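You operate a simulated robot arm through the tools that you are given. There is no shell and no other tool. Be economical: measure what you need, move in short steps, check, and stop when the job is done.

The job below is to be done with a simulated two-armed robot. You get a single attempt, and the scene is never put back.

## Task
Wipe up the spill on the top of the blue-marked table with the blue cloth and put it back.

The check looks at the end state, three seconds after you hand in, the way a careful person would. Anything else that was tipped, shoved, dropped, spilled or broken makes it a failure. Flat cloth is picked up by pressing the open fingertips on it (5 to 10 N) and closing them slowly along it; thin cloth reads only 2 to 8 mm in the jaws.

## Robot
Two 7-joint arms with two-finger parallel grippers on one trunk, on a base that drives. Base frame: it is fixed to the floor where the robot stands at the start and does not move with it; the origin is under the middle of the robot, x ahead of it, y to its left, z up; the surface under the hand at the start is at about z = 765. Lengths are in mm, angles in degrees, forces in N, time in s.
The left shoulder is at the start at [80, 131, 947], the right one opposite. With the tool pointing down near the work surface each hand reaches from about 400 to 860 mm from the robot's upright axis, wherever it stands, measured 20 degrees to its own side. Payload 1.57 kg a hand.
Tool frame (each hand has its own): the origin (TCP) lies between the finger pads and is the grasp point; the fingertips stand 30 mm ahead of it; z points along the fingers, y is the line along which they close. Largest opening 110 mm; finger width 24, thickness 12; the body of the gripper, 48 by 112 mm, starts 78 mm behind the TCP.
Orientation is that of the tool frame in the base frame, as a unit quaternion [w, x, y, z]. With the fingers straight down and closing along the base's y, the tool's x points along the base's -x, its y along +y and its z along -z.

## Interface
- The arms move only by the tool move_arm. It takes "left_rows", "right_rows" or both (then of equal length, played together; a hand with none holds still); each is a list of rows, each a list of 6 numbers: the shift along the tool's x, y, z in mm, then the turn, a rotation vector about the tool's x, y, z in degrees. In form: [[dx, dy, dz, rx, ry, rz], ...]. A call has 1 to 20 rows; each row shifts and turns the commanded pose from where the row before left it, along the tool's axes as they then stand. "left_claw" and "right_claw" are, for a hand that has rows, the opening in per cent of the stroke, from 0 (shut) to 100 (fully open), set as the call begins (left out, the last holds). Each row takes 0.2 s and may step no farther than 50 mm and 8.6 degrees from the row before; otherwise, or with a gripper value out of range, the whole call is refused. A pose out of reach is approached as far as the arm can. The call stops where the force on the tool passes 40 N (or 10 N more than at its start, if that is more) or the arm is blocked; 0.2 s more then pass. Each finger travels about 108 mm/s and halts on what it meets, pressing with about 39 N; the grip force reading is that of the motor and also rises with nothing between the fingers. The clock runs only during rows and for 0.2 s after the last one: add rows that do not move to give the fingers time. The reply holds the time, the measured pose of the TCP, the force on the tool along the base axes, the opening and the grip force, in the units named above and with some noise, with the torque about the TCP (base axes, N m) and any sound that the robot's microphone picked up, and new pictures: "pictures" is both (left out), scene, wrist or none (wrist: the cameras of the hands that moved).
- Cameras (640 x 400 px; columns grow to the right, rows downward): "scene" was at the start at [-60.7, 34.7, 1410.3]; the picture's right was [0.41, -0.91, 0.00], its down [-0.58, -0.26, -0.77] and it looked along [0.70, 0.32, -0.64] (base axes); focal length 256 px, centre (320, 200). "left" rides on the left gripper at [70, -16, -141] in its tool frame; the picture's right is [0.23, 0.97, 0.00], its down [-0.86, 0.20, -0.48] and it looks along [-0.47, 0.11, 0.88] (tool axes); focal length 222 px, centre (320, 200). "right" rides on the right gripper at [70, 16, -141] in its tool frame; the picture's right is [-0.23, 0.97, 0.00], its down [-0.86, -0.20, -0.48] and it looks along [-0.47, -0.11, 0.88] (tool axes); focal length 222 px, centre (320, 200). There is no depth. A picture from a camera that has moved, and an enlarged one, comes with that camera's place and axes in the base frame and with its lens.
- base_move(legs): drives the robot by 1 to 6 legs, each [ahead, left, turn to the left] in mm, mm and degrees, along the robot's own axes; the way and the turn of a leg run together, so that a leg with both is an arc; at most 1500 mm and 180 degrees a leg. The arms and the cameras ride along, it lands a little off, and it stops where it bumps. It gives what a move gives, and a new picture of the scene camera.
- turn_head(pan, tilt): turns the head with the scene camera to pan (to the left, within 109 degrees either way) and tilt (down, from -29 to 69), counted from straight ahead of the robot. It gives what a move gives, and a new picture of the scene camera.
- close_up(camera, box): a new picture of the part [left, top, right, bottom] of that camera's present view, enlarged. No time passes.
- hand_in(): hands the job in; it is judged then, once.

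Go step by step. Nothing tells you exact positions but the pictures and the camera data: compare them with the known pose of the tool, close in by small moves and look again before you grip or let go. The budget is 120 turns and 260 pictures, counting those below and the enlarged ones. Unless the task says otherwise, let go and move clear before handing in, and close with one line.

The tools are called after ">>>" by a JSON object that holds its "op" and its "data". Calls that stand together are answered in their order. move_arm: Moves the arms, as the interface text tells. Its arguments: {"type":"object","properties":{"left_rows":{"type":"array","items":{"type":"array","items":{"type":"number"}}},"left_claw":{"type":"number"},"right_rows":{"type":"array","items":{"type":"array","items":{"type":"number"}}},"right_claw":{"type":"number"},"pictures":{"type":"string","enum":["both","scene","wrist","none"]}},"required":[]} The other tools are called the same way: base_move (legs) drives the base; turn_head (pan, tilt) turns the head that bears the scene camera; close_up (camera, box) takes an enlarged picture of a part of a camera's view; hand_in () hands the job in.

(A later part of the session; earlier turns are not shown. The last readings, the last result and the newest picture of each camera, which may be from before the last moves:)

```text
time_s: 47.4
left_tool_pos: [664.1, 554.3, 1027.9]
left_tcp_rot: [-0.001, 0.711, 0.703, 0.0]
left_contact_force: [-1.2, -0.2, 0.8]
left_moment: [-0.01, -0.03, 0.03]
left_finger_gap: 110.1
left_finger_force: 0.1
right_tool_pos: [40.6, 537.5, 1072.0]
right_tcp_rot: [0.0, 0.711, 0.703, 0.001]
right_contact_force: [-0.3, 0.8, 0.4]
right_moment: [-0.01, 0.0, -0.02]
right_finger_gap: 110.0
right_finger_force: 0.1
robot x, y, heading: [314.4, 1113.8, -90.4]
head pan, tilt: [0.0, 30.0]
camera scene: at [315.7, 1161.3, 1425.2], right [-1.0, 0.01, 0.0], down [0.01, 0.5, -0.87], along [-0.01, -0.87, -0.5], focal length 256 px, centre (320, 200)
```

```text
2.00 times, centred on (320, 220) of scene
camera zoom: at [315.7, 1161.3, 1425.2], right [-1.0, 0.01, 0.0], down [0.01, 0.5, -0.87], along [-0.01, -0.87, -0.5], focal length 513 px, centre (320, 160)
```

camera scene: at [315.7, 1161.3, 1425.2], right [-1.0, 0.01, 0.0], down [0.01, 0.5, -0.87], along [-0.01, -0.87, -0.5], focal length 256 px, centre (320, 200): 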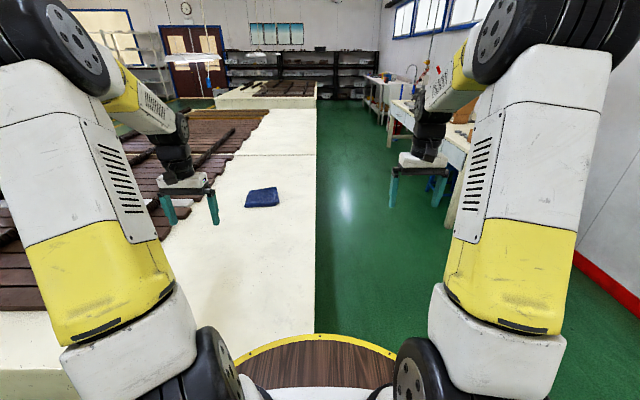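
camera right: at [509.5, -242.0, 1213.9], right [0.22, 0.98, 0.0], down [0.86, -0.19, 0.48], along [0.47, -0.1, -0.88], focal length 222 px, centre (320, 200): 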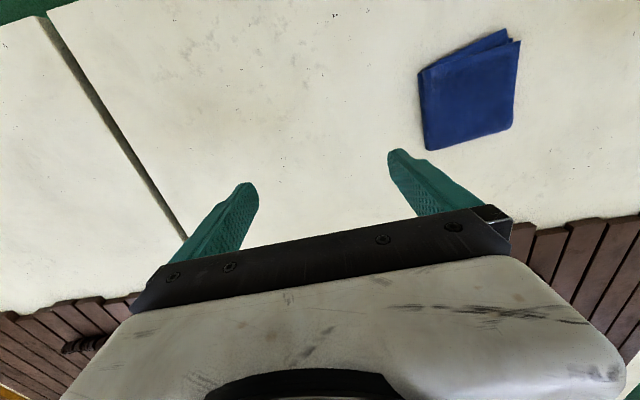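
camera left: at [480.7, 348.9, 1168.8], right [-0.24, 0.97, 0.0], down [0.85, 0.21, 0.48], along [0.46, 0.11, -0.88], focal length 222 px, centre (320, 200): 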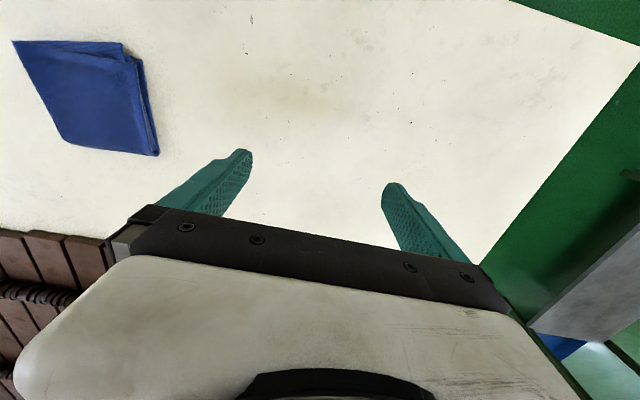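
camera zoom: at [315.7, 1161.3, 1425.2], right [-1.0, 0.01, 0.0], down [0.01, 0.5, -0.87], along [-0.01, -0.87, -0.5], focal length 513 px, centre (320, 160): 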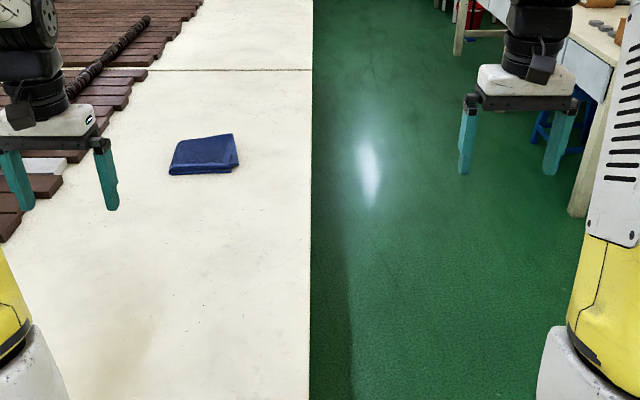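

Still nothing on the bare part. I'll move along this side to see the slatted half and the far edge.

>>> {"op": "base_move", "data": {"legs": [[0, 700, 0]]}}

>>> {"op": "close_up", "data": {"camera": "scene", "box": [160, 120, 480, 320]}}

>>> {"op": "turn_head", "data": {"pan": 40, "tilt": 30}}

>>> {"op": "turn_head", "data": {"pan": -109, "tilt": 25}}

>>> {"op": "turn_head", "data": {"pan": 109, "tilt": 25}}

```text
time_s: 50.8
left_tool_pos: [1200.7, 552.5, 1002.6]
left_tcp_rot: [-0.079, 0.704, 0.704, -0.051]
left_contact_force: [3.4, 2.7, 5.9]
left_moment: [-0.31, 0.33, 0.08]
left_finger_gap: 109.9
left_finger_force: 0.0
right_tool_pos: [615.1, 555.2, 1050.1]
right_tcp_rot: [-0.09, 0.625, 0.775, -0.038]
right_contact_force: [-3.5, -1.8, -1.0]
right_moment: [0.23, -0.28, -0.06]
right_finger_gap: 109.8
right_finger_force: 0.1
robot x, y, heading: [925.3, 1101.2, -94.2]
head pan, tilt: [0.0, 30.0]
stopped in leg 1: the robot was blocked; the commanded pose is now the measured one
camera scene: at [656.9, 1163.5, 1432.1], right [-0.98, 0.07, -0.19], down [0.2, 0.49, -0.85], along [0.03, -0.87, -0.5], focal length 256 px, centre (320, 200)
```

scene: 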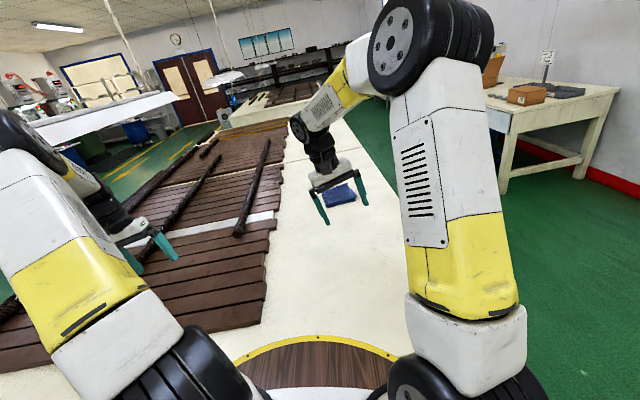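

```text
2.00 times, centred on (320, 220) of scene
camera zoom: at [656.9, 1163.5, 1432.1], right [-0.98, 0.07, -0.19], down [0.2, 0.49, -0.85], along [0.03, -0.87, -0.5], focal length 513 px, centre (320, 160)
```

zoom: 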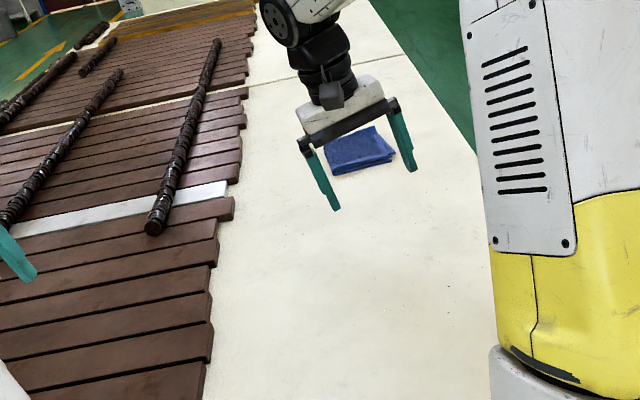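

```text
time_s: 51.9
left_tool_pos: [1193.5, 552.8, 1003.2]
left_tcp_rot: [-0.083, 0.711, 0.696, -0.056]
left_contact_force: [-0.9, 0.6, 0.5]
left_moment: [-0.01, -0.02, 0.01]
left_finger_gap: 109.9
left_finger_force: 0.1
right_tool_pos: [613.6, 568.3, 1054.4]
right_tcp_rot: [-0.095, 0.629, 0.77, -0.041]
right_contact_force: [-0.6, -0.1, 0.3]
right_moment: [0.01, -0.03, 0.0]
right_finger_gap: 110.0
right_finger_force: 0.1
robot x, y, heading: [930.2, 1103.2, -95.4]
head pan, tilt: [40.0, 30.0]
camera scene: at [729.8, 1191.7, 1443.0], right [-0.81, -0.56, -0.14], down [-0.11, 0.4, -0.91], along [0.57, -0.72, -0.39], focal length 256 px, centre (320, 200)
```

scene: 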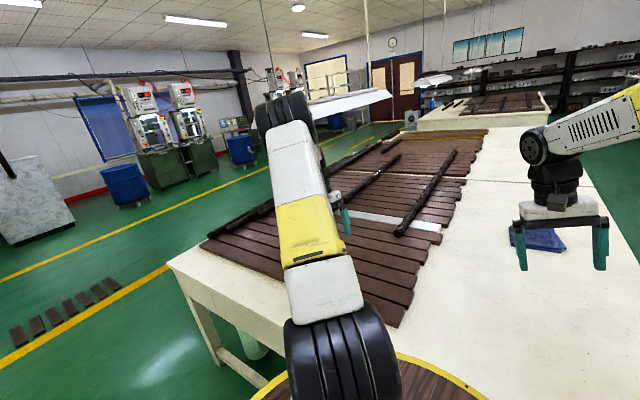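

```text
time_s: 54.2
left_tool_pos: [1194.0, 552.9, 1003.8]
left_tcp_rot: [-0.083, 0.711, 0.696, -0.056]
left_contact_force: [0.4, -0.2, 0.2]
left_moment: [0.01, 0.02, 0.0]
left_finger_gap: 110.2
left_finger_force: 0.0
right_tool_pos: [613.4, 568.9, 1054.0]
right_tcp_rot: [-0.095, 0.629, 0.771, -0.041]
right_contact_force: [-1.1, -0.5, 0.3]
right_moment: [-0.01, 0.0, 0.01]
right_finger_gap: 109.9
right_finger_force: 0.1
robot x, y, heading: [925.3, 1100.4, -95.6]
head pan, tilt: [-108.9, 25.0]
camera scene: at [596.8, 1304.9, 1423.9], right [0.41, 0.91, 0.06], down [0.55, -0.19, -0.82], along [-0.73, 0.37, -0.57], focal length 256 px, centre (320, 200)
```

scene: 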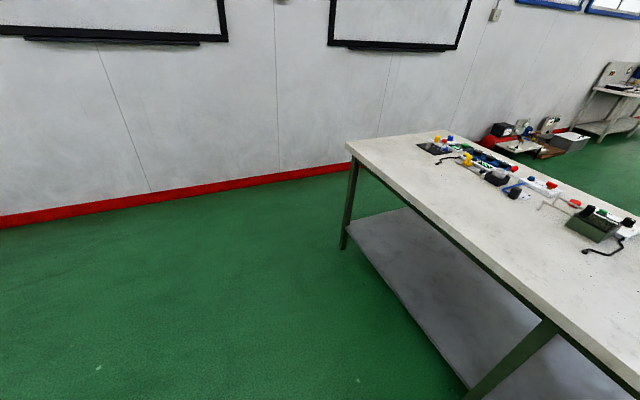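

```text
time_s: 57.4
left_tool_pos: [1194.5, 551.8, 1003.2]
left_tcp_rot: [-0.083, 0.711, 0.696, -0.056]
left_contact_force: [-0.1, 0.3, -0.2]
left_moment: [-0.04, 0.01, -0.02]
left_finger_gap: 109.8
left_finger_force: 0.1
right_tool_pos: [613.4, 567.9, 1054.2]
right_tcp_rot: [-0.096, 0.63, 0.769, -0.041]
right_contact_force: [-0.6, 0.1, 1.1]
right_moment: [0.03, -0.05, 0.01]
right_finger_gap: 110.0
right_finger_force: 0.0
robot x, y, heading: [930.2, 1100.4, -95.7]
head pan, tilt: [108.9, 25.0]
camera scene: at [767.9, 1287.5, 1456.5], right [0.22, -0.97, 0.06], down [-0.24, -0.11, -0.97], along [0.95, 0.2, -0.26], focal length 256 px, centre (320, 200)
```

scene: 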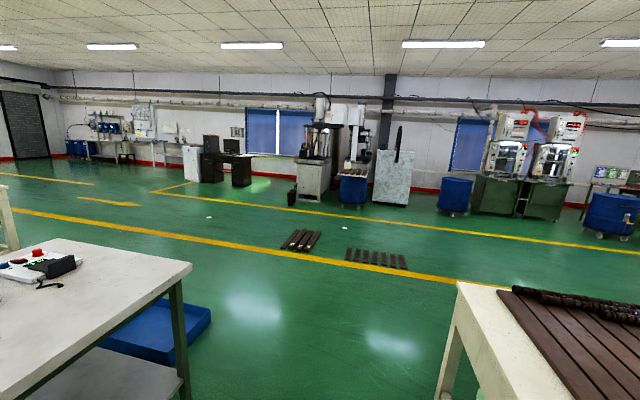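

The base was blocked and is now leaning, so it rode up on something. I'll back out the same way and look at what it was.

>>> {"op": "base_move", "data": {"legs": [[0, -250, 0]]}}

>>> {"op": "turn_head", "data": {"pan": 90, "tilt": 50}}

```text
time_s: 58.1
left_tool_pos: [1493.4, 607.9, 819.5]
left_tcp_rot: [-0.269, 0.675, 0.668, -0.158]
left_contact_force: [-33.4, 24.3, 36.3]
left_moment: [0.16, 1.45, -0.14]
left_finger_gap: 0.0
left_finger_force: 0.0
right_tool_pos: [993.5, 550.5, 1036.8]
right_tcp_rot: [-0.237, 0.593, 0.756, -0.141]
right_contact_force: [-3.9, -0.7, 1.6]
right_moment: [0.02, -0.55, 0.02]
right_finger_gap: 110.2
right_finger_force: 0.2
robot x, y, heading: [939.1, 1112.0, -94.7]
head pan, tilt: [108.9, 25.0]
stopped in leg 1: the robot was blocked; the commanded pose is now the measured one
camera scene: at [1164.5, 1264.2, 1434.6], right [0.24, -0.97, -0.03], down [-0.49, -0.1, -0.87], along [0.84, 0.22, -0.5], focal length 256 px, centre (320, 200)
```

scene: 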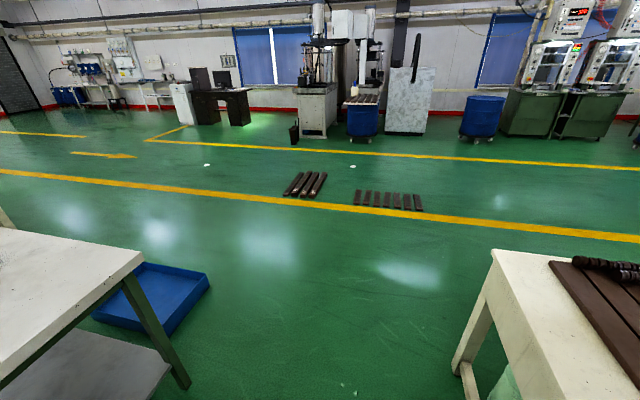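

```text
time_s: 59.0
left_tool_pos: [1437.9, 614.0, 850.8]
left_tcp_rot: [-0.228, 0.683, 0.682, -0.131]
left_contact_force: [1.9, 2.2, -0.1]
left_moment: [-0.06, 0.17, 0.06]
left_finger_gap: 110.1
left_finger_force: 0.1
right_tool_pos: [914.8, 560.9, 1037.2]
right_tcp_rot: [-0.213, 0.599, 0.762, -0.119]
right_contact_force: [1.5, 1.4, -0.2]
right_moment: [-0.05, 0.12, 0.06]
right_finger_gap: 109.9
right_finger_force: 0.1
robot x, y, heading: [930.1, 1117.3, -94.9]
head pan, tilt: [90.0, 50.0]
camera scene: at [1023.3, 1246.7, 1395.5], right [-0.08, -1.0, 0.0], down [-0.76, 0.06, -0.64], along [0.64, -0.05, -0.77], focal length 256 px, centre (320, 200)
```

scene: 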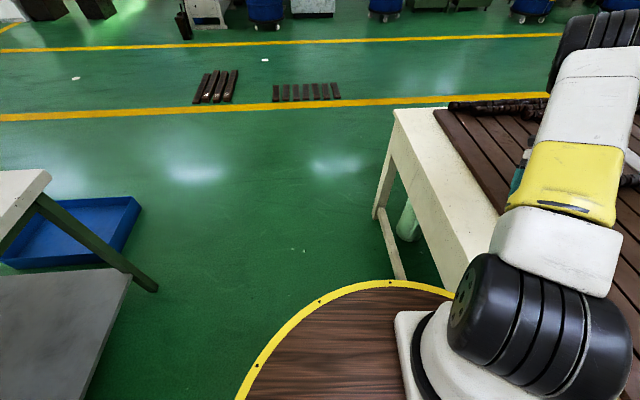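

The table is bigger than I took it to be, with its left edge at y≈810, so the base had rubbed against it. I'll back straight away from the table and check whether anything moved.

>>> {"op": "base_move", "data": {"legs": [[-300, 0, 0]]}}

>>> {"op": "turn_head", "data": {"pan": 20, "tilt": 35}}

```text
time_s: 61.0
left_tool_pos: [1455.5, 901.2, 851.2]
left_tcp_rot: [-0.227, 0.684, 0.68, -0.133]
left_contact_force: [-0.2, -0.2, -0.4]
left_moment: [0.02, 0.02, 0.02]
left_finger_gap: 110.1
left_finger_force: 0.0
right_tool_pos: [933.6, 854.2, 1036.4]
right_tcp_rot: [-0.212, 0.602, 0.76, -0.119]
right_contact_force: [0.0, -0.7, -0.7]
right_moment: [0.04, 0.01, 0.0]
right_finger_gap: 109.9
right_finger_force: 0.0
robot x, y, heading: [955.9, 1404.4, -94.8]
head pan, tilt: [90.0, 50.0]
camera scene: at [1045.4, 1539.1, 1395.6], right [-0.09, -1.0, 0.0], down [-0.76, 0.07, -0.64], along [0.64, -0.06, -0.77], focal length 256 px, centre (320, 200)
```

scene: 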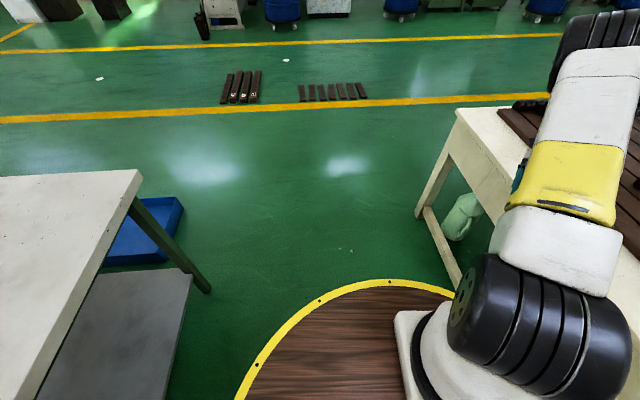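

```text
time_s: 62.4
left_tool_pos: [1456.3, 901.8, 853.9]
left_tcp_rot: [-0.228, 0.685, 0.679, -0.133]
left_contact_force: [-0.3, 0.4, 1.2]
left_moment: [-0.05, -0.01, -0.02]
left_finger_gap: 109.9
left_finger_force: 0.0
right_tool_pos: [933.8, 853.4, 1035.7]
right_tcp_rot: [-0.213, 0.602, 0.761, -0.118]
right_contact_force: [0.2, 0.0, -1.0]
right_moment: [-0.02, 0.02, 0.0]
right_finger_gap: 110.1
right_finger_force: 0.1
robot x, y, heading: [956.9, 1405.7, -94.8]
head pan, tilt: [20.0, 35.0]
camera scene: at [991.5, 1460.9, 1417.3], right [-0.97, -0.26, 0.0], down [-0.15, 0.55, -0.82], along [0.21, -0.79, -0.57], focal length 256 px, centre (320, 200)
```

scene: 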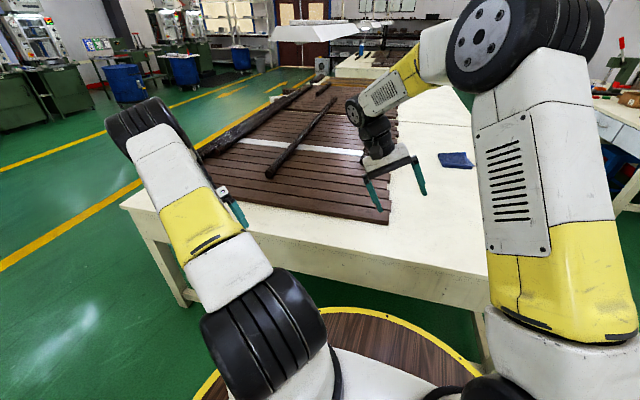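

>>> {"op": "close_up", "data": {"camera": "scene", "box": [120, 70, 440, 270]}}

>>> {"op": "base_move", "data": {"legs": [[0, 0, 0.5]]}}

>>> {"op": "turn_head", "data": {"pan": 5, "tilt": 35}}

>>> {"op": "close_up", "data": {"camera": "left", "box": [0, 0, 640, 400]}}

>>> {"op": "close_up", "data": {"camera": "right", "box": [0, 0, 640, 400]}}

```text
2.00 times, centred on (280, 170) of scene
camera zoom: at [991.5, 1460.9, 1417.3], right [-0.97, -0.26, 0.0], down [-0.15, 0.55, -0.82], along [0.21, -0.79, -0.57], focal length 513 px, centre (400, 260)
```

zoom: 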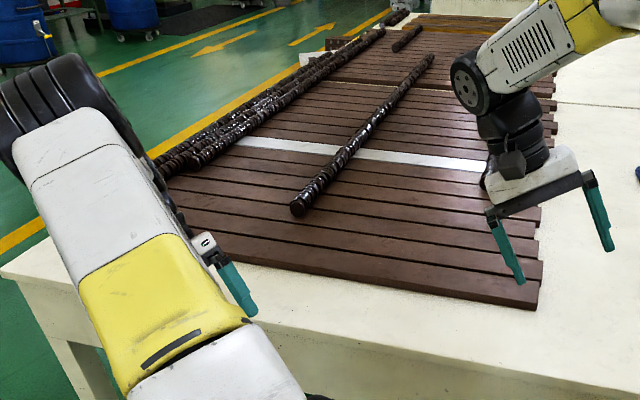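

```text
time_s: 63.1
left_tool_pos: [1461.6, 905.8, 852.1]
left_tcp_rot: [-0.226, 0.682, 0.682, -0.133]
left_contact_force: [0.4, 0.2, -0.4]
left_moment: [0.02, -0.02, -0.01]
left_finger_gap: 110.0
left_finger_force: 0.1
right_tool_pos: [937.8, 852.9, 1036.5]
right_tcp_rot: [-0.211, 0.598, 0.764, -0.119]
right_contact_force: [0.0, 0.3, -0.4]
right_moment: [-0.01, -0.04, 0.0]
right_finger_gap: 110.2
right_finger_force: 0.0
robot x, y, heading: [954.4, 1407.7, -94.4]
head pan, tilt: [20.0, 35.0]
camera scene: at [991.0, 1461.1, 1417.3], right [-0.96, -0.27, 0.0], down [-0.15, 0.55, -0.82], along [0.22, -0.79, -0.57], focal length 256 px, centre (320, 200)
```

scene: 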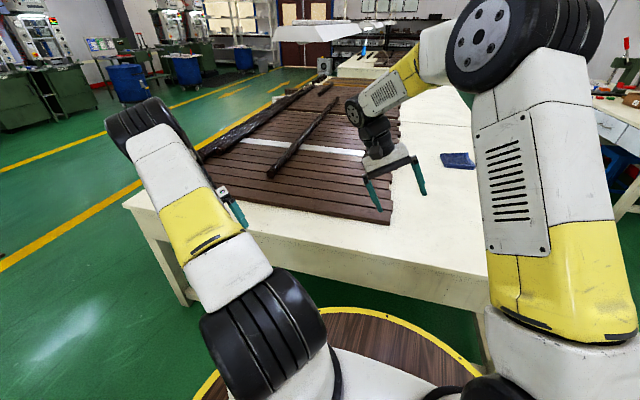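

```text
time_s: 63.9
left_tool_pos: [1461.1, 906.5, 853.3]
left_tcp_rot: [-0.226, 0.682, 0.683, -0.134]
left_contact_force: [0.3, -0.1, -0.1]
left_moment: [-0.03, 0.0, 0.0]
left_finger_gap: 110.1
left_finger_force: 0.0
right_tool_pos: [938.2, 853.1, 1036.3]
right_tcp_rot: [-0.212, 0.598, 0.763, -0.12]
right_contact_force: [0.6, -0.4, 0.5]
right_moment: [0.01, 0.03, 0.0]
right_finger_gap: 110.0
right_finger_force: 0.1
robot x, y, heading: [953.5, 1407.8, -94.7]
head pan, tilt: [5.0, 35.0]
camera scene: at [968.2, 1458.0, 1417.3], right [-1.0, -0.01, 0.0], down [-0.01, 0.57, -0.82], along [0.01, -0.82, -0.57], focal length 256 px, centre (320, 200)
```

scene: 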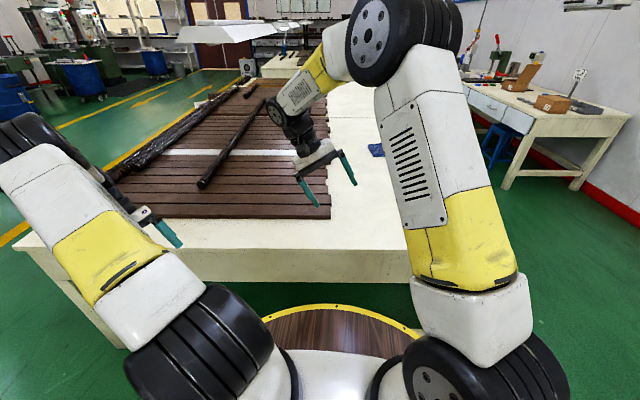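

```text
1.00 times, centred on (320, 200) of left (not enlarged: the box is as wide or as high as the picture)
camera zoom: at [1518.0, 957.6, 992.0], right [0.85, 0.26, -0.45], down [0.38, -0.9, 0.21], along [-0.35, -0.35, -0.87], focal length 222 px, centre (320, 200)
```

zoom: 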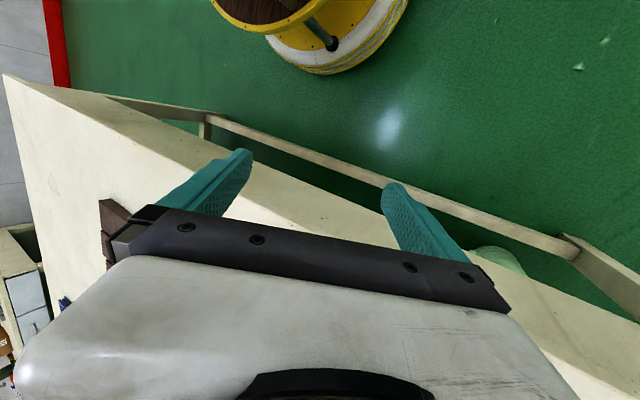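

```text
1.00 times, centred on (320, 200) of right (not enlarged: the box is as wide or as high as the picture)
camera zoom: at [1004.8, 914.5, 1166.6], right [0.88, 0.03, -0.47], down [0.22, -0.91, 0.35], along [-0.41, -0.41, -0.81], focal length 222 px, centre (320, 200)
```

zoom: 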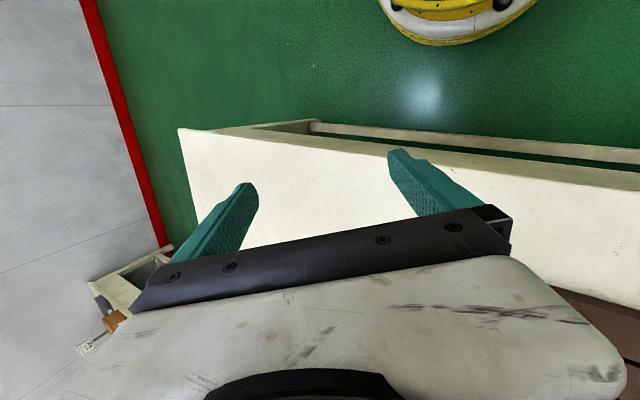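

Everything on the table still sits as before, but no spill shows. I'll drive back to the front, with arms clear, to scan the top closely.

>>> {"op": "base_move", "data": {"legs": [[0, -1400, 0], [400, 0, 0], [0, 0, 94.7], [0, -1110, 0]]}}

>>> {"op": "close_up", "data": {"camera": "right", "box": [0, 0, 640, 400]}}

>>> {"op": "close_up", "data": {"camera": "left", "box": [0, 0, 640, 400]}}

```text
time_s: 82.3
left_tool_pos: [-27.5, 539.9, 853.5]
left_tcp_rot: [-0.057, -0.03, 0.964, -0.256]
left_contact_force: [-0.2, 0.0, 0.1]
left_moment: [0.0, 0.02, -0.03]
left_finger_gap: 110.0
left_finger_force: 0.1
right_tool_pos: [56.6, 21.3, 1035.2]
right_tcp_rot: [-0.059, -0.145, 0.959, -0.237]
right_contact_force: [-0.5, -0.1, 0.4]
right_moment: [0.01, -0.03, 0.02]
right_finger_gap: 110.0
right_finger_force: 0.2
robot x, y, heading: [-493.9, 4.4, -0.8]
head pan, tilt: [5.0, 35.0]
camera scene: at [-547.2, 12.5, 1417.3], right [0.07, -1.0, 0.0], down [-0.57, -0.04, -0.82], along [0.82, 0.06, -0.57], focal length 256 px, centre (320, 200)
```

scene: 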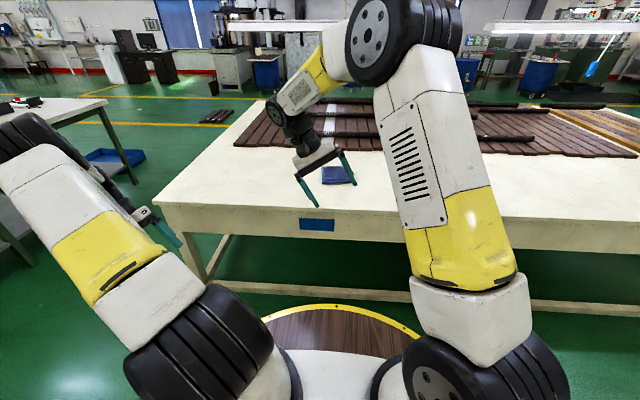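

```text
1.00 times, centred on (320, 200) of right (not enlarged: the box is as wide or as high as the picture)
camera zoom: at [-8.1, 83.9, 1166.6], right [-0.08, 0.88, -0.47], down [0.89, 0.27, 0.35], along [0.44, -0.39, -0.81], focal length 222 px, centre (320, 200)
```

zoom: 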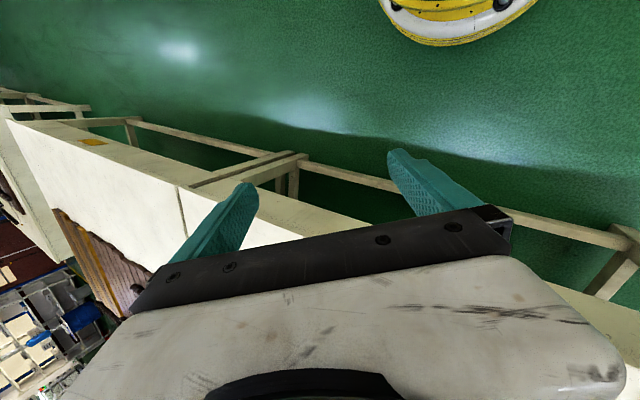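

```text
1.00 times, centred on (320, 200) of left (not enlarged: the box is as wide or as high as the picture)
camera zoom: at [-81.9, 595.0, 991.9], right [-0.31, 0.84, -0.45], down [0.88, 0.43, 0.21], along [0.37, -0.33, -0.87], focal length 222 px, centre (320, 200)
```

zoom: 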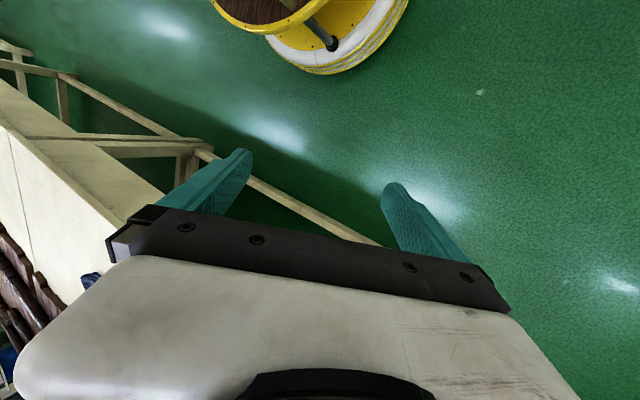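

I'll straighten both hands, which were turned by the bump, and lift them clear.

>>> {"op": "move_arm", "data": {"left_rows": [[0, 0, 0, -7.4, -1.65, 0.87], [0, 0, 0, -7.4, -1.65, 0.87], [0, 0, 0, -7.4, -1.65, 0.87], [0, 0, 0, -7.4, -1.65, 0.87], [0, 0, -40, 0, 0, 0], [0, 0, -40, 0, 0, 0], [0, 0, -40, 0, 0, 0], [0, 0, -40, 0, 0, 0], [0, 0, 0, 0, 0, 0]], "right_rows": [[0, 0, 0, -6.9, -1.7, 4.2], [0, 0, 0, -6.9, -1.7, 4.2], [0, 0, 0, -6.9, -1.7, 4.2], [0, 0, 0, -6.9, -1.7, 4.2], [0, -45, 0, 0, 0, 0], [0, -45, 0, 0, 0, 0], [0, -45, 0, 0, 0, 0], [0, -45, 0, 0, 0, 0], [0, -45, 0, 0, 0, 0]], "pictures": "none"}}

>>> {"op": "turn_head", "data": {"pan": 0, "tilt": 35}}

>>> {"op": "close_up", "data": {"camera": "scene", "box": [220, 150, 420, 275]}}

```text
time_s: 84.3
left_tool_pos: [-28.9, 538.4, 1013.1]
left_tcp_rot: [-0.001, 0.001, 1.0, -0.001]
left_contact_force: [-0.2, 0.6, 0.1]
left_moment: [-0.03, -0.01, 0.01]
left_finger_gap: 110.0
left_finger_force: 0.0
right_tool_pos: [57.6, -203.7, 1035.3]
right_tcp_rot: [0.0, -0.002, 1.0, 0.002]
right_contact_force: [-0.8, 1.4, 0.1]
right_moment: [-0.06, 0.05, -0.03]
right_finger_gap: 110.0
right_finger_force: 0.0
robot x, y, heading: [-495.1, 3.2, -0.7]
head pan, tilt: [5.0, 35.0]
```

```text
time_s: 85.0
left_tool_pos: [-29.6, 538.1, 1011.9]
left_tcp_rot: [-0.001, 0.001, 1.0, -0.003]
left_contact_force: [0.4, -0.3, -0.1]
left_moment: [0.01, 0.0, -0.01]
left_finger_gap: 109.9
left_finger_force: 0.1
right_tool_pos: [57.1, -206.3, 1035.5]
right_tcp_rot: [0.0, -0.001, 1.0, 0.001]
right_contact_force: [-0.7, 0.1, -0.4]
right_moment: [-0.03, -0.01, 0.02]
right_finger_gap: 109.9
right_finger_force: 0.2
robot x, y, heading: [-495.1, 8.3, -1.0]
head pan, tilt: [0.0, 35.0]
camera scene: at [-547.0, 4.7, 1417.3], right [-0.02, -1.0, 0.0], down [-0.57, 0.01, -0.82], along [0.82, -0.01, -0.57], focal length 256 px, centre (320, 200)
```

scene: 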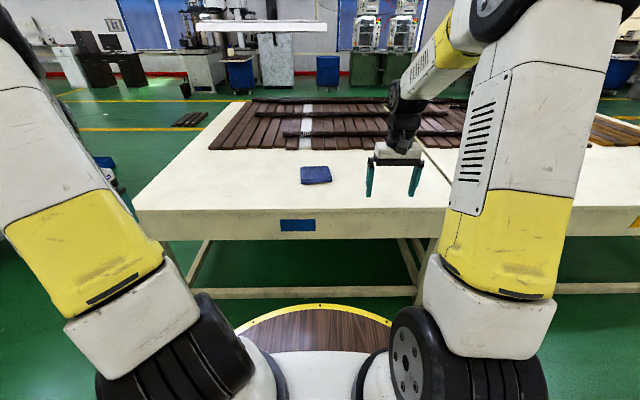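

```text
3.20 times, centred on (320, 212) of scene
camera zoom: at [-547.0, 4.7, 1417.3], right [-0.02, -1.0, 0.0], down [-0.57, 0.01, -0.82], along [0.82, -0.01, -0.57], focal length 821 px, centre (320, 160)
```

zoom: 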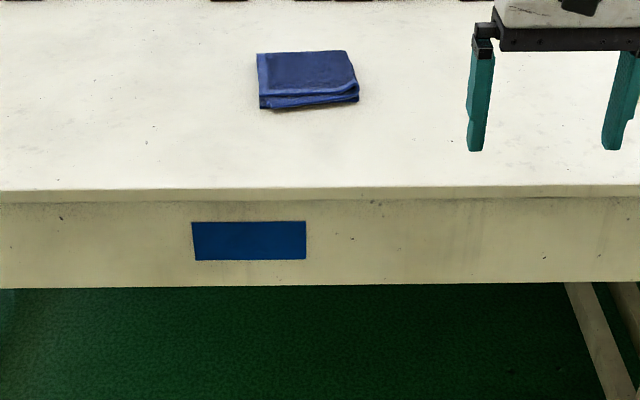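

Earlier close-ups showed tiny white glints around (550, 520), possibly a clear puddle. I'll go back to the front position and zoom in there with the left camera.

>>> {"op": "base_move", "data": {"legs": [[480, 0, 0.8]]}}

>>> {"op": "close_up", "data": {"camera": "left", "box": [0, 0, 640, 400]}}

>>> {"op": "close_up", "data": {"camera": "left", "box": [240, 100, 400, 200]}}

>>> {"op": "turn_head", "data": {"pan": 36, "tilt": 45}}

```text
time_s: 87.8
left_tool_pos: [439.1, 541.1, 1011.7]
left_tcp_rot: [-0.001, -0.008, 1.0, -0.001]
left_contact_force: [-0.6, 0.4, 0.7]
left_moment: [-0.02, -0.03, 0.0]
left_finger_gap: 110.0
left_finger_force: 0.0
right_tool_pos: [535.9, -199.4, 1035.7]
right_tcp_rot: [0.0, -0.01, 1.0, 0.002]
right_contact_force: [0.3, -0.2, -0.4]
right_moment: [-0.01, 0.04, -0.04]
right_finger_gap: 110.0
right_finger_force: 0.1
robot x, y, heading: [-21.4, 0.9, -0.1]
head pan, tilt: [0.0, 35.0]
camera scene: at [-71.4, -0.9, 1417.3], right [0.0, -1.0, 0.0], down [-0.57, 0.0, -0.82], along [0.82, 0.0, -0.57], focal length 256 px, centre (320, 200)
```

scene: 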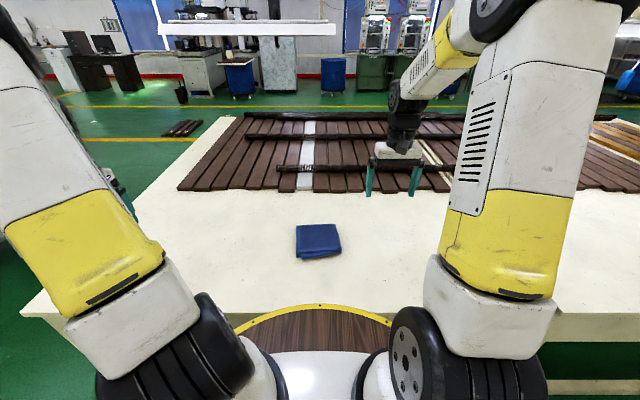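

```text
1.00 times, centred on (320, 200) of left (not enlarged: the box is as wide or as high as the picture)
camera zoom: at [368.0, 525.4, 1154.2], right [-0.24, 0.97, 0.0], down [0.85, 0.21, 0.48], along [0.46, 0.11, -0.88], focal length 222 px, centre (320, 200)
```

zoom: 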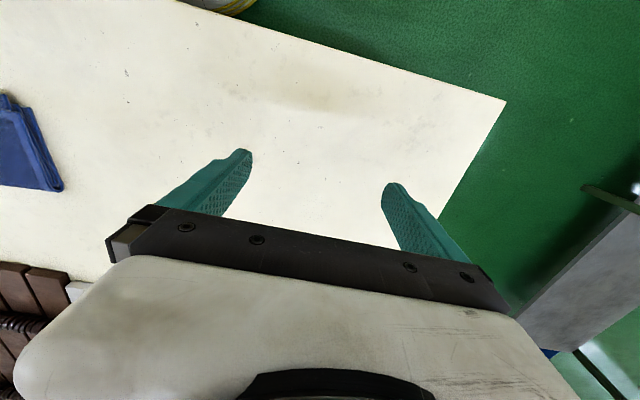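

```text
4.00 times, centred on (320, 150) of left
camera zoom: at [368.0, 525.4, 1154.2], right [-0.24, 0.97, 0.0], down [0.85, 0.21, 0.48], along [0.46, 0.11, -0.88], focal length 888 px, centre (320, 400)
```

zoom: 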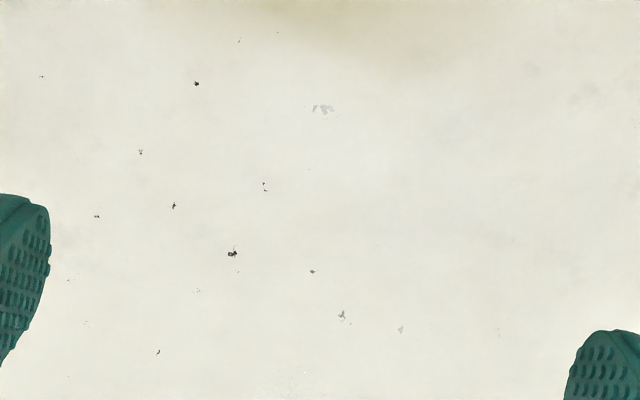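

```text
time_s: 88.8
left_tool_pos: [437.5, 541.6, 1011.6]
left_tcp_rot: [0.0, -0.007, 1.0, -0.001]
left_contact_force: [0.7, 0.2, 0.5]
left_moment: [0.01, 0.02, 0.0]
left_finger_gap: 109.8
left_finger_force: 0.1
right_tool_pos: [536.8, -200.2, 1034.6]
right_tcp_rot: [0.0, -0.01, 1.0, 0.001]
right_contact_force: [-0.9, -0.3, 0.7]
right_moment: [0.02, 0.02, 0.0]
right_finger_gap: 110.2
right_finger_force: 0.1
robot x, y, heading: [-21.4, -0.3, -0.2]
head pan, tilt: [36.0, 45.0]
camera scene: at [-93.6, 46.9, 1402.5], right [0.59, -0.81, 0.0], down [-0.57, -0.41, -0.71], along [0.57, 0.41, -0.71], focal length 256 px, centre (320, 200)
```

scene: 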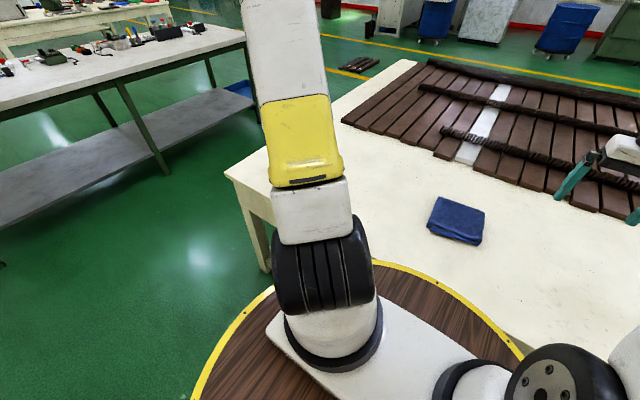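

Near (560, 555) there are fine white specks; a white powder or clear drops on the white table would look like this. I'll zoom in hard there.

>>> {"op": "close_up", "data": {"camera": "left", "box": [276, 155, 372, 215]}}

>>> {"op": "move_arm", "data": {"left_rows": [[45, 0, 0, 0, 0, 0], [0, 20, -40, 0, 0, 0], [0, 0, -20, 0, 0, 0], [0, 0, 0, 0, 0, 0]], "pictures": "wrist"}}

>>> {"op": "close_up", "data": {"camera": "left", "box": [240, 110, 400, 210]}}

```text
6.67 times, centred on (324, 185) of left
camera zoom: at [368.0, 525.4, 1154.1], right [-0.24, 0.97, 0.0], down [0.85, 0.21, 0.48], along [0.46, 0.11, -0.88], focal length 1481 px, centre (293, 300)
```

zoom: 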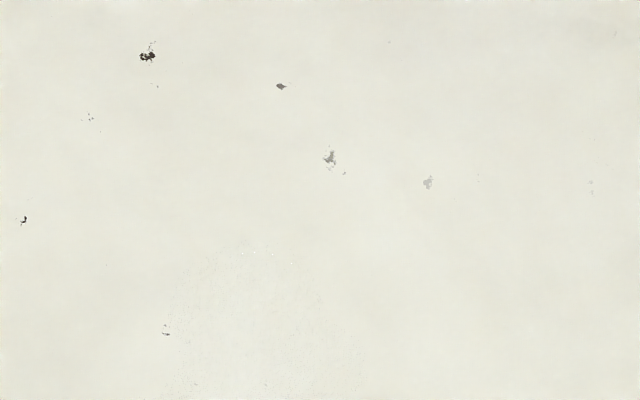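

```text
time_s: 89.8
left_tool_pos: [392.0, 563.2, 1074.1]
left_tcp_rot: [-0.001, -0.008, 1.0, -0.002]
left_contact_force: [0.4, 0.2, -0.5]
left_moment: [0.01, -0.01, -0.01]
left_finger_gap: 110.0
left_finger_force: 0.1
right_tool_pos: [536.1, -200.1, 1035.1]
right_tcp_rot: [0.0, -0.009, 1.0, 0.001]
right_contact_force: [0.3, -0.4, 0.0]
right_moment: [0.02, 0.0, 0.01]
right_finger_gap: 110.2
right_finger_force: 0.0
robot x, y, heading: [-20.6, 1.8, 0.1]
head pan, tilt: [36.0, 45.0]
camera left: at [322.7, 546.2, 1215.2], right [-0.24, 0.97, 0.0], down [0.85, 0.21, 0.48], along [0.46, 0.11, -0.88], focal length 222 px, centre (320, 200)
```

left: 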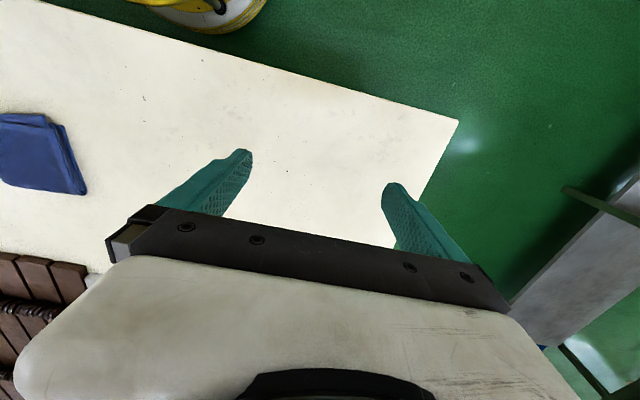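

```text
4.00 times, centred on (320, 160) of left
camera zoom: at [322.7, 546.2, 1215.2], right [-0.24, 0.97, 0.0], down [0.85, 0.21, 0.48], along [0.46, 0.11, -0.88], focal length 888 px, centre (320, 360)
```

zoom: 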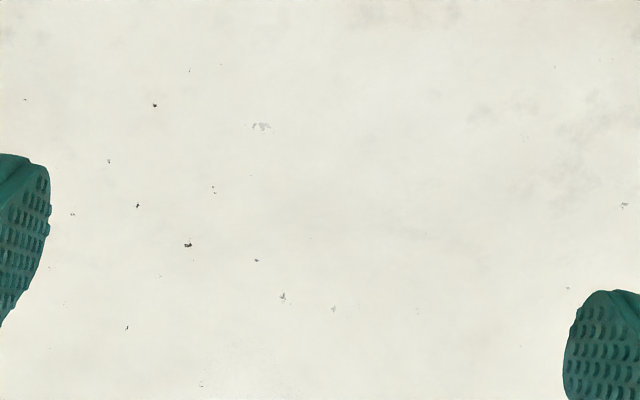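

There is a faint speckled round patch starting near (565, 550): the spill. I'll place the camera above it to measure its outline.

>>> {"op": "move_arm", "data": {"left_rows": [[-45, 0, 0, 0, 0, 0], [-45, 0, 0, 0, 0, 0], [-45, 0, 0, 0, 0, 0], [-45, 0, 0, 0, 0, 0], [0, 0, 0, 0, 0, 0]], "pictures": "none"}}

>>> {"op": "close_up", "data": {"camera": "left", "box": [200, 40, 440, 190]}}

>>> {"op": "close_up", "data": {"camera": "left", "box": [260, 80, 380, 155]}}

```text
time_s: 91.0
left_tool_pos: [570.9, 565.2, 1069.5]
left_tcp_rot: [-0.002, -0.008, 1.0, -0.002]
left_contact_force: [-0.1, -0.8, 0.4]
left_moment: [0.03, 0.04, -0.01]
left_finger_gap: 109.9
left_finger_force: 0.0
right_tool_pos: [536.2, -200.1, 1034.4]
right_tcp_rot: [0.0, -0.01, 1.0, 0.001]
right_contact_force: [0.7, 0.7, -0.2]
right_moment: [0.03, -0.02, 0.0]
right_finger_gap: 110.1
right_finger_force: 0.0
robot x, y, heading: [-23.6, -2.7, -0.1]
head pan, tilt: [36.0, 45.0]
```

```text
2.67 times, centred on (320, 115) of left
camera zoom: at [502.0, 548.9, 1212.4], right [-0.24, 0.97, 0.0], down [0.85, 0.21, 0.48], along [0.46, 0.11, -0.88], focal length 592 px, centre (320, 427)
```

zoom: 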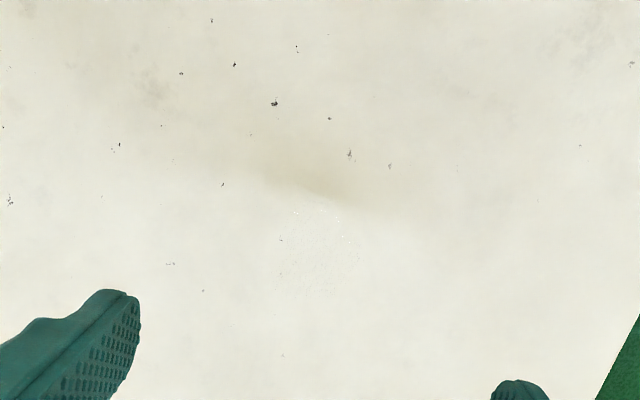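

```text
5.33 times, centred on (320, 118) of left
camera zoom: at [502.0, 548.9, 1212.4], right [-0.24, 0.97, 0.0], down [0.85, 0.21, 0.48], along [0.46, 0.11, -0.88], focal length 1185 px, centre (320, 640)
```

zoom: 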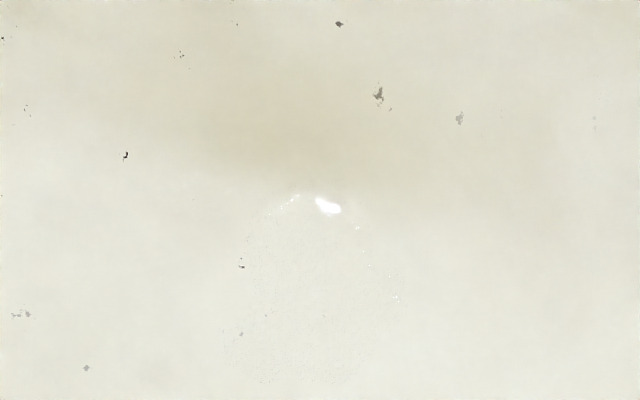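

The spill is a clear puddle about 70 mm wide, centred near (597, 568). The cloth lies at about x 535–680, y −75…85. I'll clear the right arm away, shift the base a bit left, and bring the left hand above the cloth.

>>> {"op": "move_arm", "data": {"right_rows": [[0, -45, 0, 0, 0, 0], [0, -45, 0, 0, 0, 0], [0, -45, 0, 0, 0, 0], [0, -45, 0, 0, 0, 0], [0, -45, 0, 0, 0, 0]], "pictures": "none"}}

>>> {"op": "base_move", "data": {"legs": [[0, 80, 0]]}}

>>> {"op": "turn_head", "data": {"pan": 15, "tilt": 45}}

```text
time_s: 92.2
left_tool_pos: [571.4, 564.7, 1070.4]
left_tcp_rot: [-0.002, -0.008, 1.0, -0.002]
left_contact_force: [0.8, 0.3, 0.6]
left_moment: [-0.01, 0.01, 0.0]
left_finger_gap: 110.0
left_finger_force: 0.0
right_tool_pos: [542.3, -424.2, 1033.0]
right_tcp_rot: [-0.001, -0.01, 1.0, 0.001]
right_contact_force: [0.1, -0.9, 0.3]
right_moment: [-0.01, -0.01, -0.01]
right_finger_gap: 110.0
right_finger_force: 0.1
robot x, y, heading: [-18.0, -4.8, -0.1]
head pan, tilt: [36.0, 45.0]
```

```text
time_s: 93.3
left_tool_pos: [570.5, 647.3, 1069.4]
left_tcp_rot: [0.0, -0.008, 1.0, -0.001]
left_contact_force: [0.8, 0.4, -0.5]
left_moment: [-0.02, 0.01, 0.02]
left_finger_gap: 109.8
left_finger_force: 0.0
right_tool_pos: [542.2, -342.6, 1034.3]
right_tcp_rot: [0.0, -0.009, 1.0, 0.001]
right_contact_force: [0.6, -0.3, 0.0]
right_moment: [0.03, -0.02, 0.02]
right_finger_gap: 110.0
right_finger_force: 0.0
robot x, y, heading: [-19.7, 82.7, -0.2]
head pan, tilt: [36.0, 45.0]
camera scene: at [-93.5, 127.8, 1402.5], right [0.59, -0.81, 0.0], down [-0.57, -0.41, -0.71], along [0.57, 0.41, -0.71], focal length 256 px, centre (320, 200)
```

scene: 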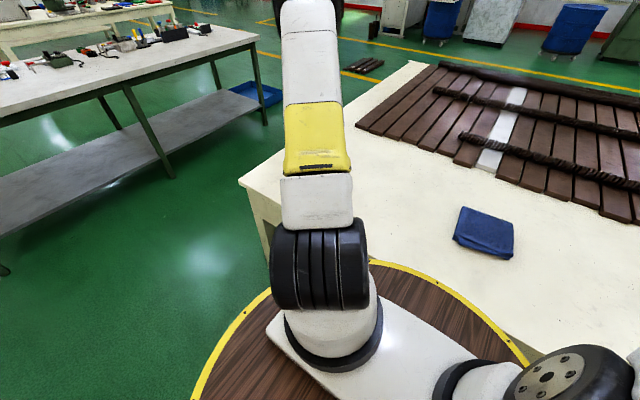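

```text
time_s: 94.1
left_tool_pos: [571.7, 645.9, 1070.7]
left_tcp_rot: [-0.001, -0.008, 1.0, -0.002]
left_contact_force: [0.0, 0.4, -0.2]
left_moment: [0.0, 0.02, -0.02]
left_finger_gap: 109.8
left_finger_force: 0.1
right_tool_pos: [542.0, -342.7, 1033.1]
right_tcp_rot: [0.0, -0.009, 1.0, 0.001]
right_contact_force: [-1.0, 0.6, 0.5]
right_moment: [0.02, 0.0, 0.01]
right_finger_gap: 110.3
right_finger_force: 0.0
robot x, y, heading: [-18.3, 77.8, -0.1]
head pan, tilt: [15.0, 45.0]
camera scene: at [-80.8, 101.2, 1402.5], right [0.26, -0.97, 0.0], down [-0.68, -0.18, -0.71], along [0.68, 0.18, -0.71], focal length 256 px, centre (320, 200)
```

scene: 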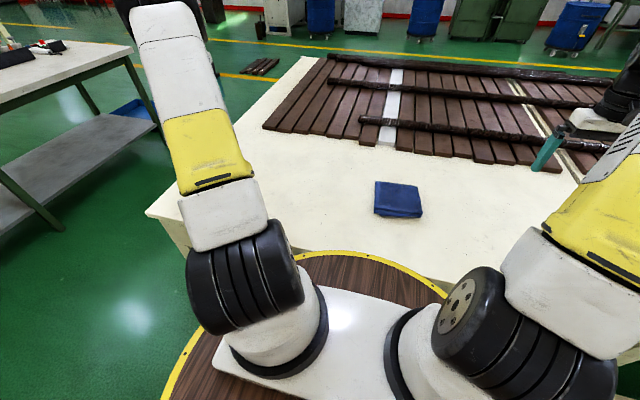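

>>> {"op": "move_arm", "data": {"left_rows": [[-2.6, -42.7, 10, 0, 0, 0], [-2.6, -42.7, 10, 0, 0, 0], [-2.6, -42.7, 10, 0, 0, 0], [-2.6, -42.7, 10, 0, 0, 0], [-2.6, -42.7, 10, 0, 0, 0], [-2.6, -42.7, 10, 0, 0, 0], [-2.6, -42.7, 10, 0, 0, 0], [-2.6, -42.7, 10, 0, 0, 0], [-2.6, -42.7, 10, 0, 0, 0], [-2.6, -42.7, 10, 0, 0, 0], [-2.6, -42.7, 10, 0, 0, 0], [-2.6, -42.7, 10, 0, 0, 0], [-2.6, -42.7, 10, 0, 0, 0], [-2.6, -42.7, 10, 0, 0, 0], [-2.6, -42.7, 10, 0, 0, 0], [0, 0, 0, 0, 0, 0]]}}

```text
time_s: 97.5
left_tool_pos: [620.1, 5.3, 922.7]
left_tcp_rot: [-0.001, -0.008, 1.0, -0.001]
left_contact_force: [0.1, 0.1, -0.2]
left_moment: [-0.01, 0.01, 0.02]
left_finger_gap: 109.9
left_finger_force: 0.0
right_tool_pos: [543.8, -343.1, 1033.1]
right_tcp_rot: [0.0, -0.009, 1.0, 0.001]
right_contact_force: [-0.1, -0.3, 0.2]
right_moment: [-0.01, 0.0, -0.01]
right_finger_gap: 110.2
right_finger_force: 0.0
robot x, y, heading: [-18.2, 75.6, -0.1]
head pan, tilt: [15.0, 45.0]
camera scene: at [-80.7, 101.0, 1402.5], right [0.26, -0.97, 0.0], down [-0.68, -0.18, -0.71], along [0.68, 0.18, -0.71], focal length 256 px, centre (320, 200)
camera left: at [550.1, -10.3, 1066.2], right [-0.24, 0.97, 0.0], down [0.85, 0.21, 0.48], along [0.46, 0.11, -0.88], focal length 222 px, centre (320, 200)
```

scene: 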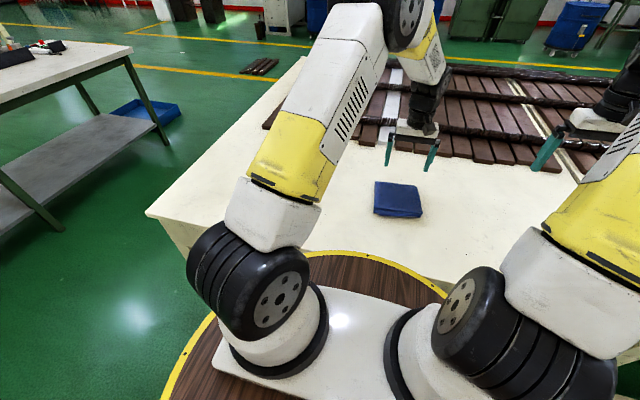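
left: 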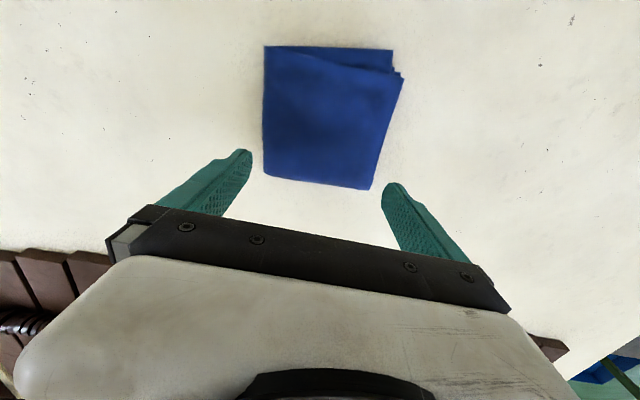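

The cloth hasn't moved; its centre is about (600, 5). I'll narrow the fingers and come down close to it.

>>> {"op": "move_arm", "data": {"left_rows": [[18, 0, 20, 0, 0, 0], [0, 0, 40, 0, 0, 0], [0, 0, 40, 0, 0, 0], [0, 0, 5, 0, 0, 0], [0, 0, 0, 0, 0, 0]], "left_claw": 60, "pictures": "wrist"}}

```text
time_s: 98.7
left_tool_pos: [602.8, 7.3, 817.3]
left_tcp_rot: [-0.001, -0.008, 1.0, -0.001]
left_contact_force: [0.6, 0.4, -0.3]
left_moment: [0.01, 0.01, 0.01]
left_finger_gap: 65.8
left_finger_force: 0.1
right_tool_pos: [542.4, -342.1, 1033.6]
right_tcp_rot: [0.001, -0.01, 1.0, 0.002]
right_contact_force: [-0.4, 0.0, 0.0]
right_moment: [0.04, -0.05, 0.0]
right_finger_gap: 110.1
right_finger_force: 0.1
robot x, y, heading: [-20.9, 82.6, -0.2]
head pan, tilt: [15.0, 45.0]
camera left: at [533.0, -9.3, 959.2], right [-0.24, 0.97, 0.0], down [0.85, 0.21, 0.48], along [0.46, 0.11, -0.88], focal length 222 px, centre (320, 200)
```

left: 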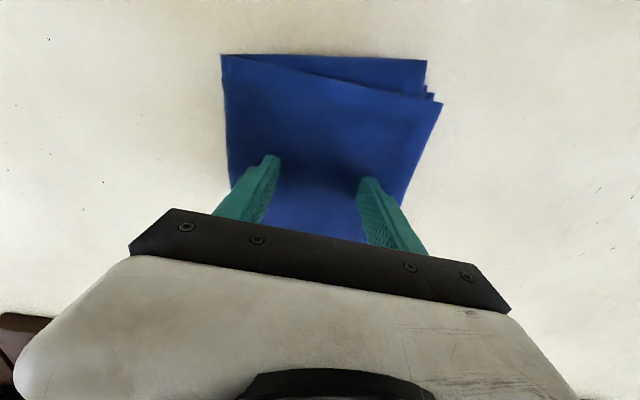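

>>> {"op": "move_arm", "data": {"left_rows": [[0, 0, 5, 0, 0, 0], [0, 0, 3, 0, 0, 0], [0, 0, 0, 0, 0, 0]], "pictures": "none"}}

>>> {"op": "move_arm", "data": {"left_rows": [[0, 0, 3, 0, 0, 0], [0, 0, 0, 0, 0, 0]], "pictures": "none"}}

>>> {"op": "move_arm", "data": {"left_rows": [[0, 0, 3, 0, 0, 0], [0, 0, 0, 0, 0, 0]], "pictures": "none"}}

```text
time_s: 99.5
left_tool_pos: [602.9, 5.4, 809.4]
left_tcp_rot: [-0.001, -0.009, 1.0, -0.001]
left_contact_force: [0.8, 2.2, 4.4]
left_moment: [0.1, -0.03, -0.01]
left_finger_gap: 65.7
left_finger_force: 0.0
right_tool_pos: [542.2, -343.1, 1033.7]
right_tcp_rot: [0.0, -0.009, 1.0, 0.001]
right_contact_force: [0.8, -0.2, 1.1]
right_moment: [0.02, -0.01, 0.02]
right_finger_gap: 109.9
right_finger_force: 0.0
robot x, y, heading: [-16.6, 82.0, -0.3]
head pan, tilt: [15.0, 45.0]
```

```text
time_s: 100.1
left_tool_pos: [601.4, 5.7, 804.9]
left_tcp_rot: [0.0, -0.008, 1.0, -0.002]
left_contact_force: [1.3, 2.9, 12.2]
left_moment: [0.13, -0.03, -0.02]
left_finger_gap: 65.1
left_finger_force: 0.1
right_tool_pos: [542.0, -341.8, 1033.4]
right_tcp_rot: [0.0, -0.009, 1.0, 0.001]
right_contact_force: [-0.7, 0.0, -0.2]
right_moment: [0.02, -0.02, 0.0]
right_finger_gap: 110.0
right_finger_force: 0.2
robot x, y, heading: [-22.7, 81.1, -0.1]
head pan, tilt: [15.0, 45.0]
```

```text
time_s: 100.7
left_tool_pos: [602.5, 4.6, 805.8]
left_tcp_rot: [-0.001, -0.007, 1.0, -0.002]
left_contact_force: [-0.4, 4.2, 29.2]
left_moment: [0.28, 0.08, 0.04]
left_finger_gap: 65.0
left_finger_force: 0.0
right_tool_pos: [541.5, -342.9, 1034.5]
right_tcp_rot: [-0.001, -0.01, 1.0, 0.001]
right_contact_force: [-0.2, 0.3, -1.2]
right_moment: [0.04, 0.0, 0.04]
right_finger_gap: 109.9
right_finger_force: 0.0
robot x, y, heading: [-22.9, 82.8, 0.1]
head pan, tilt: [15.0, 45.0]
```

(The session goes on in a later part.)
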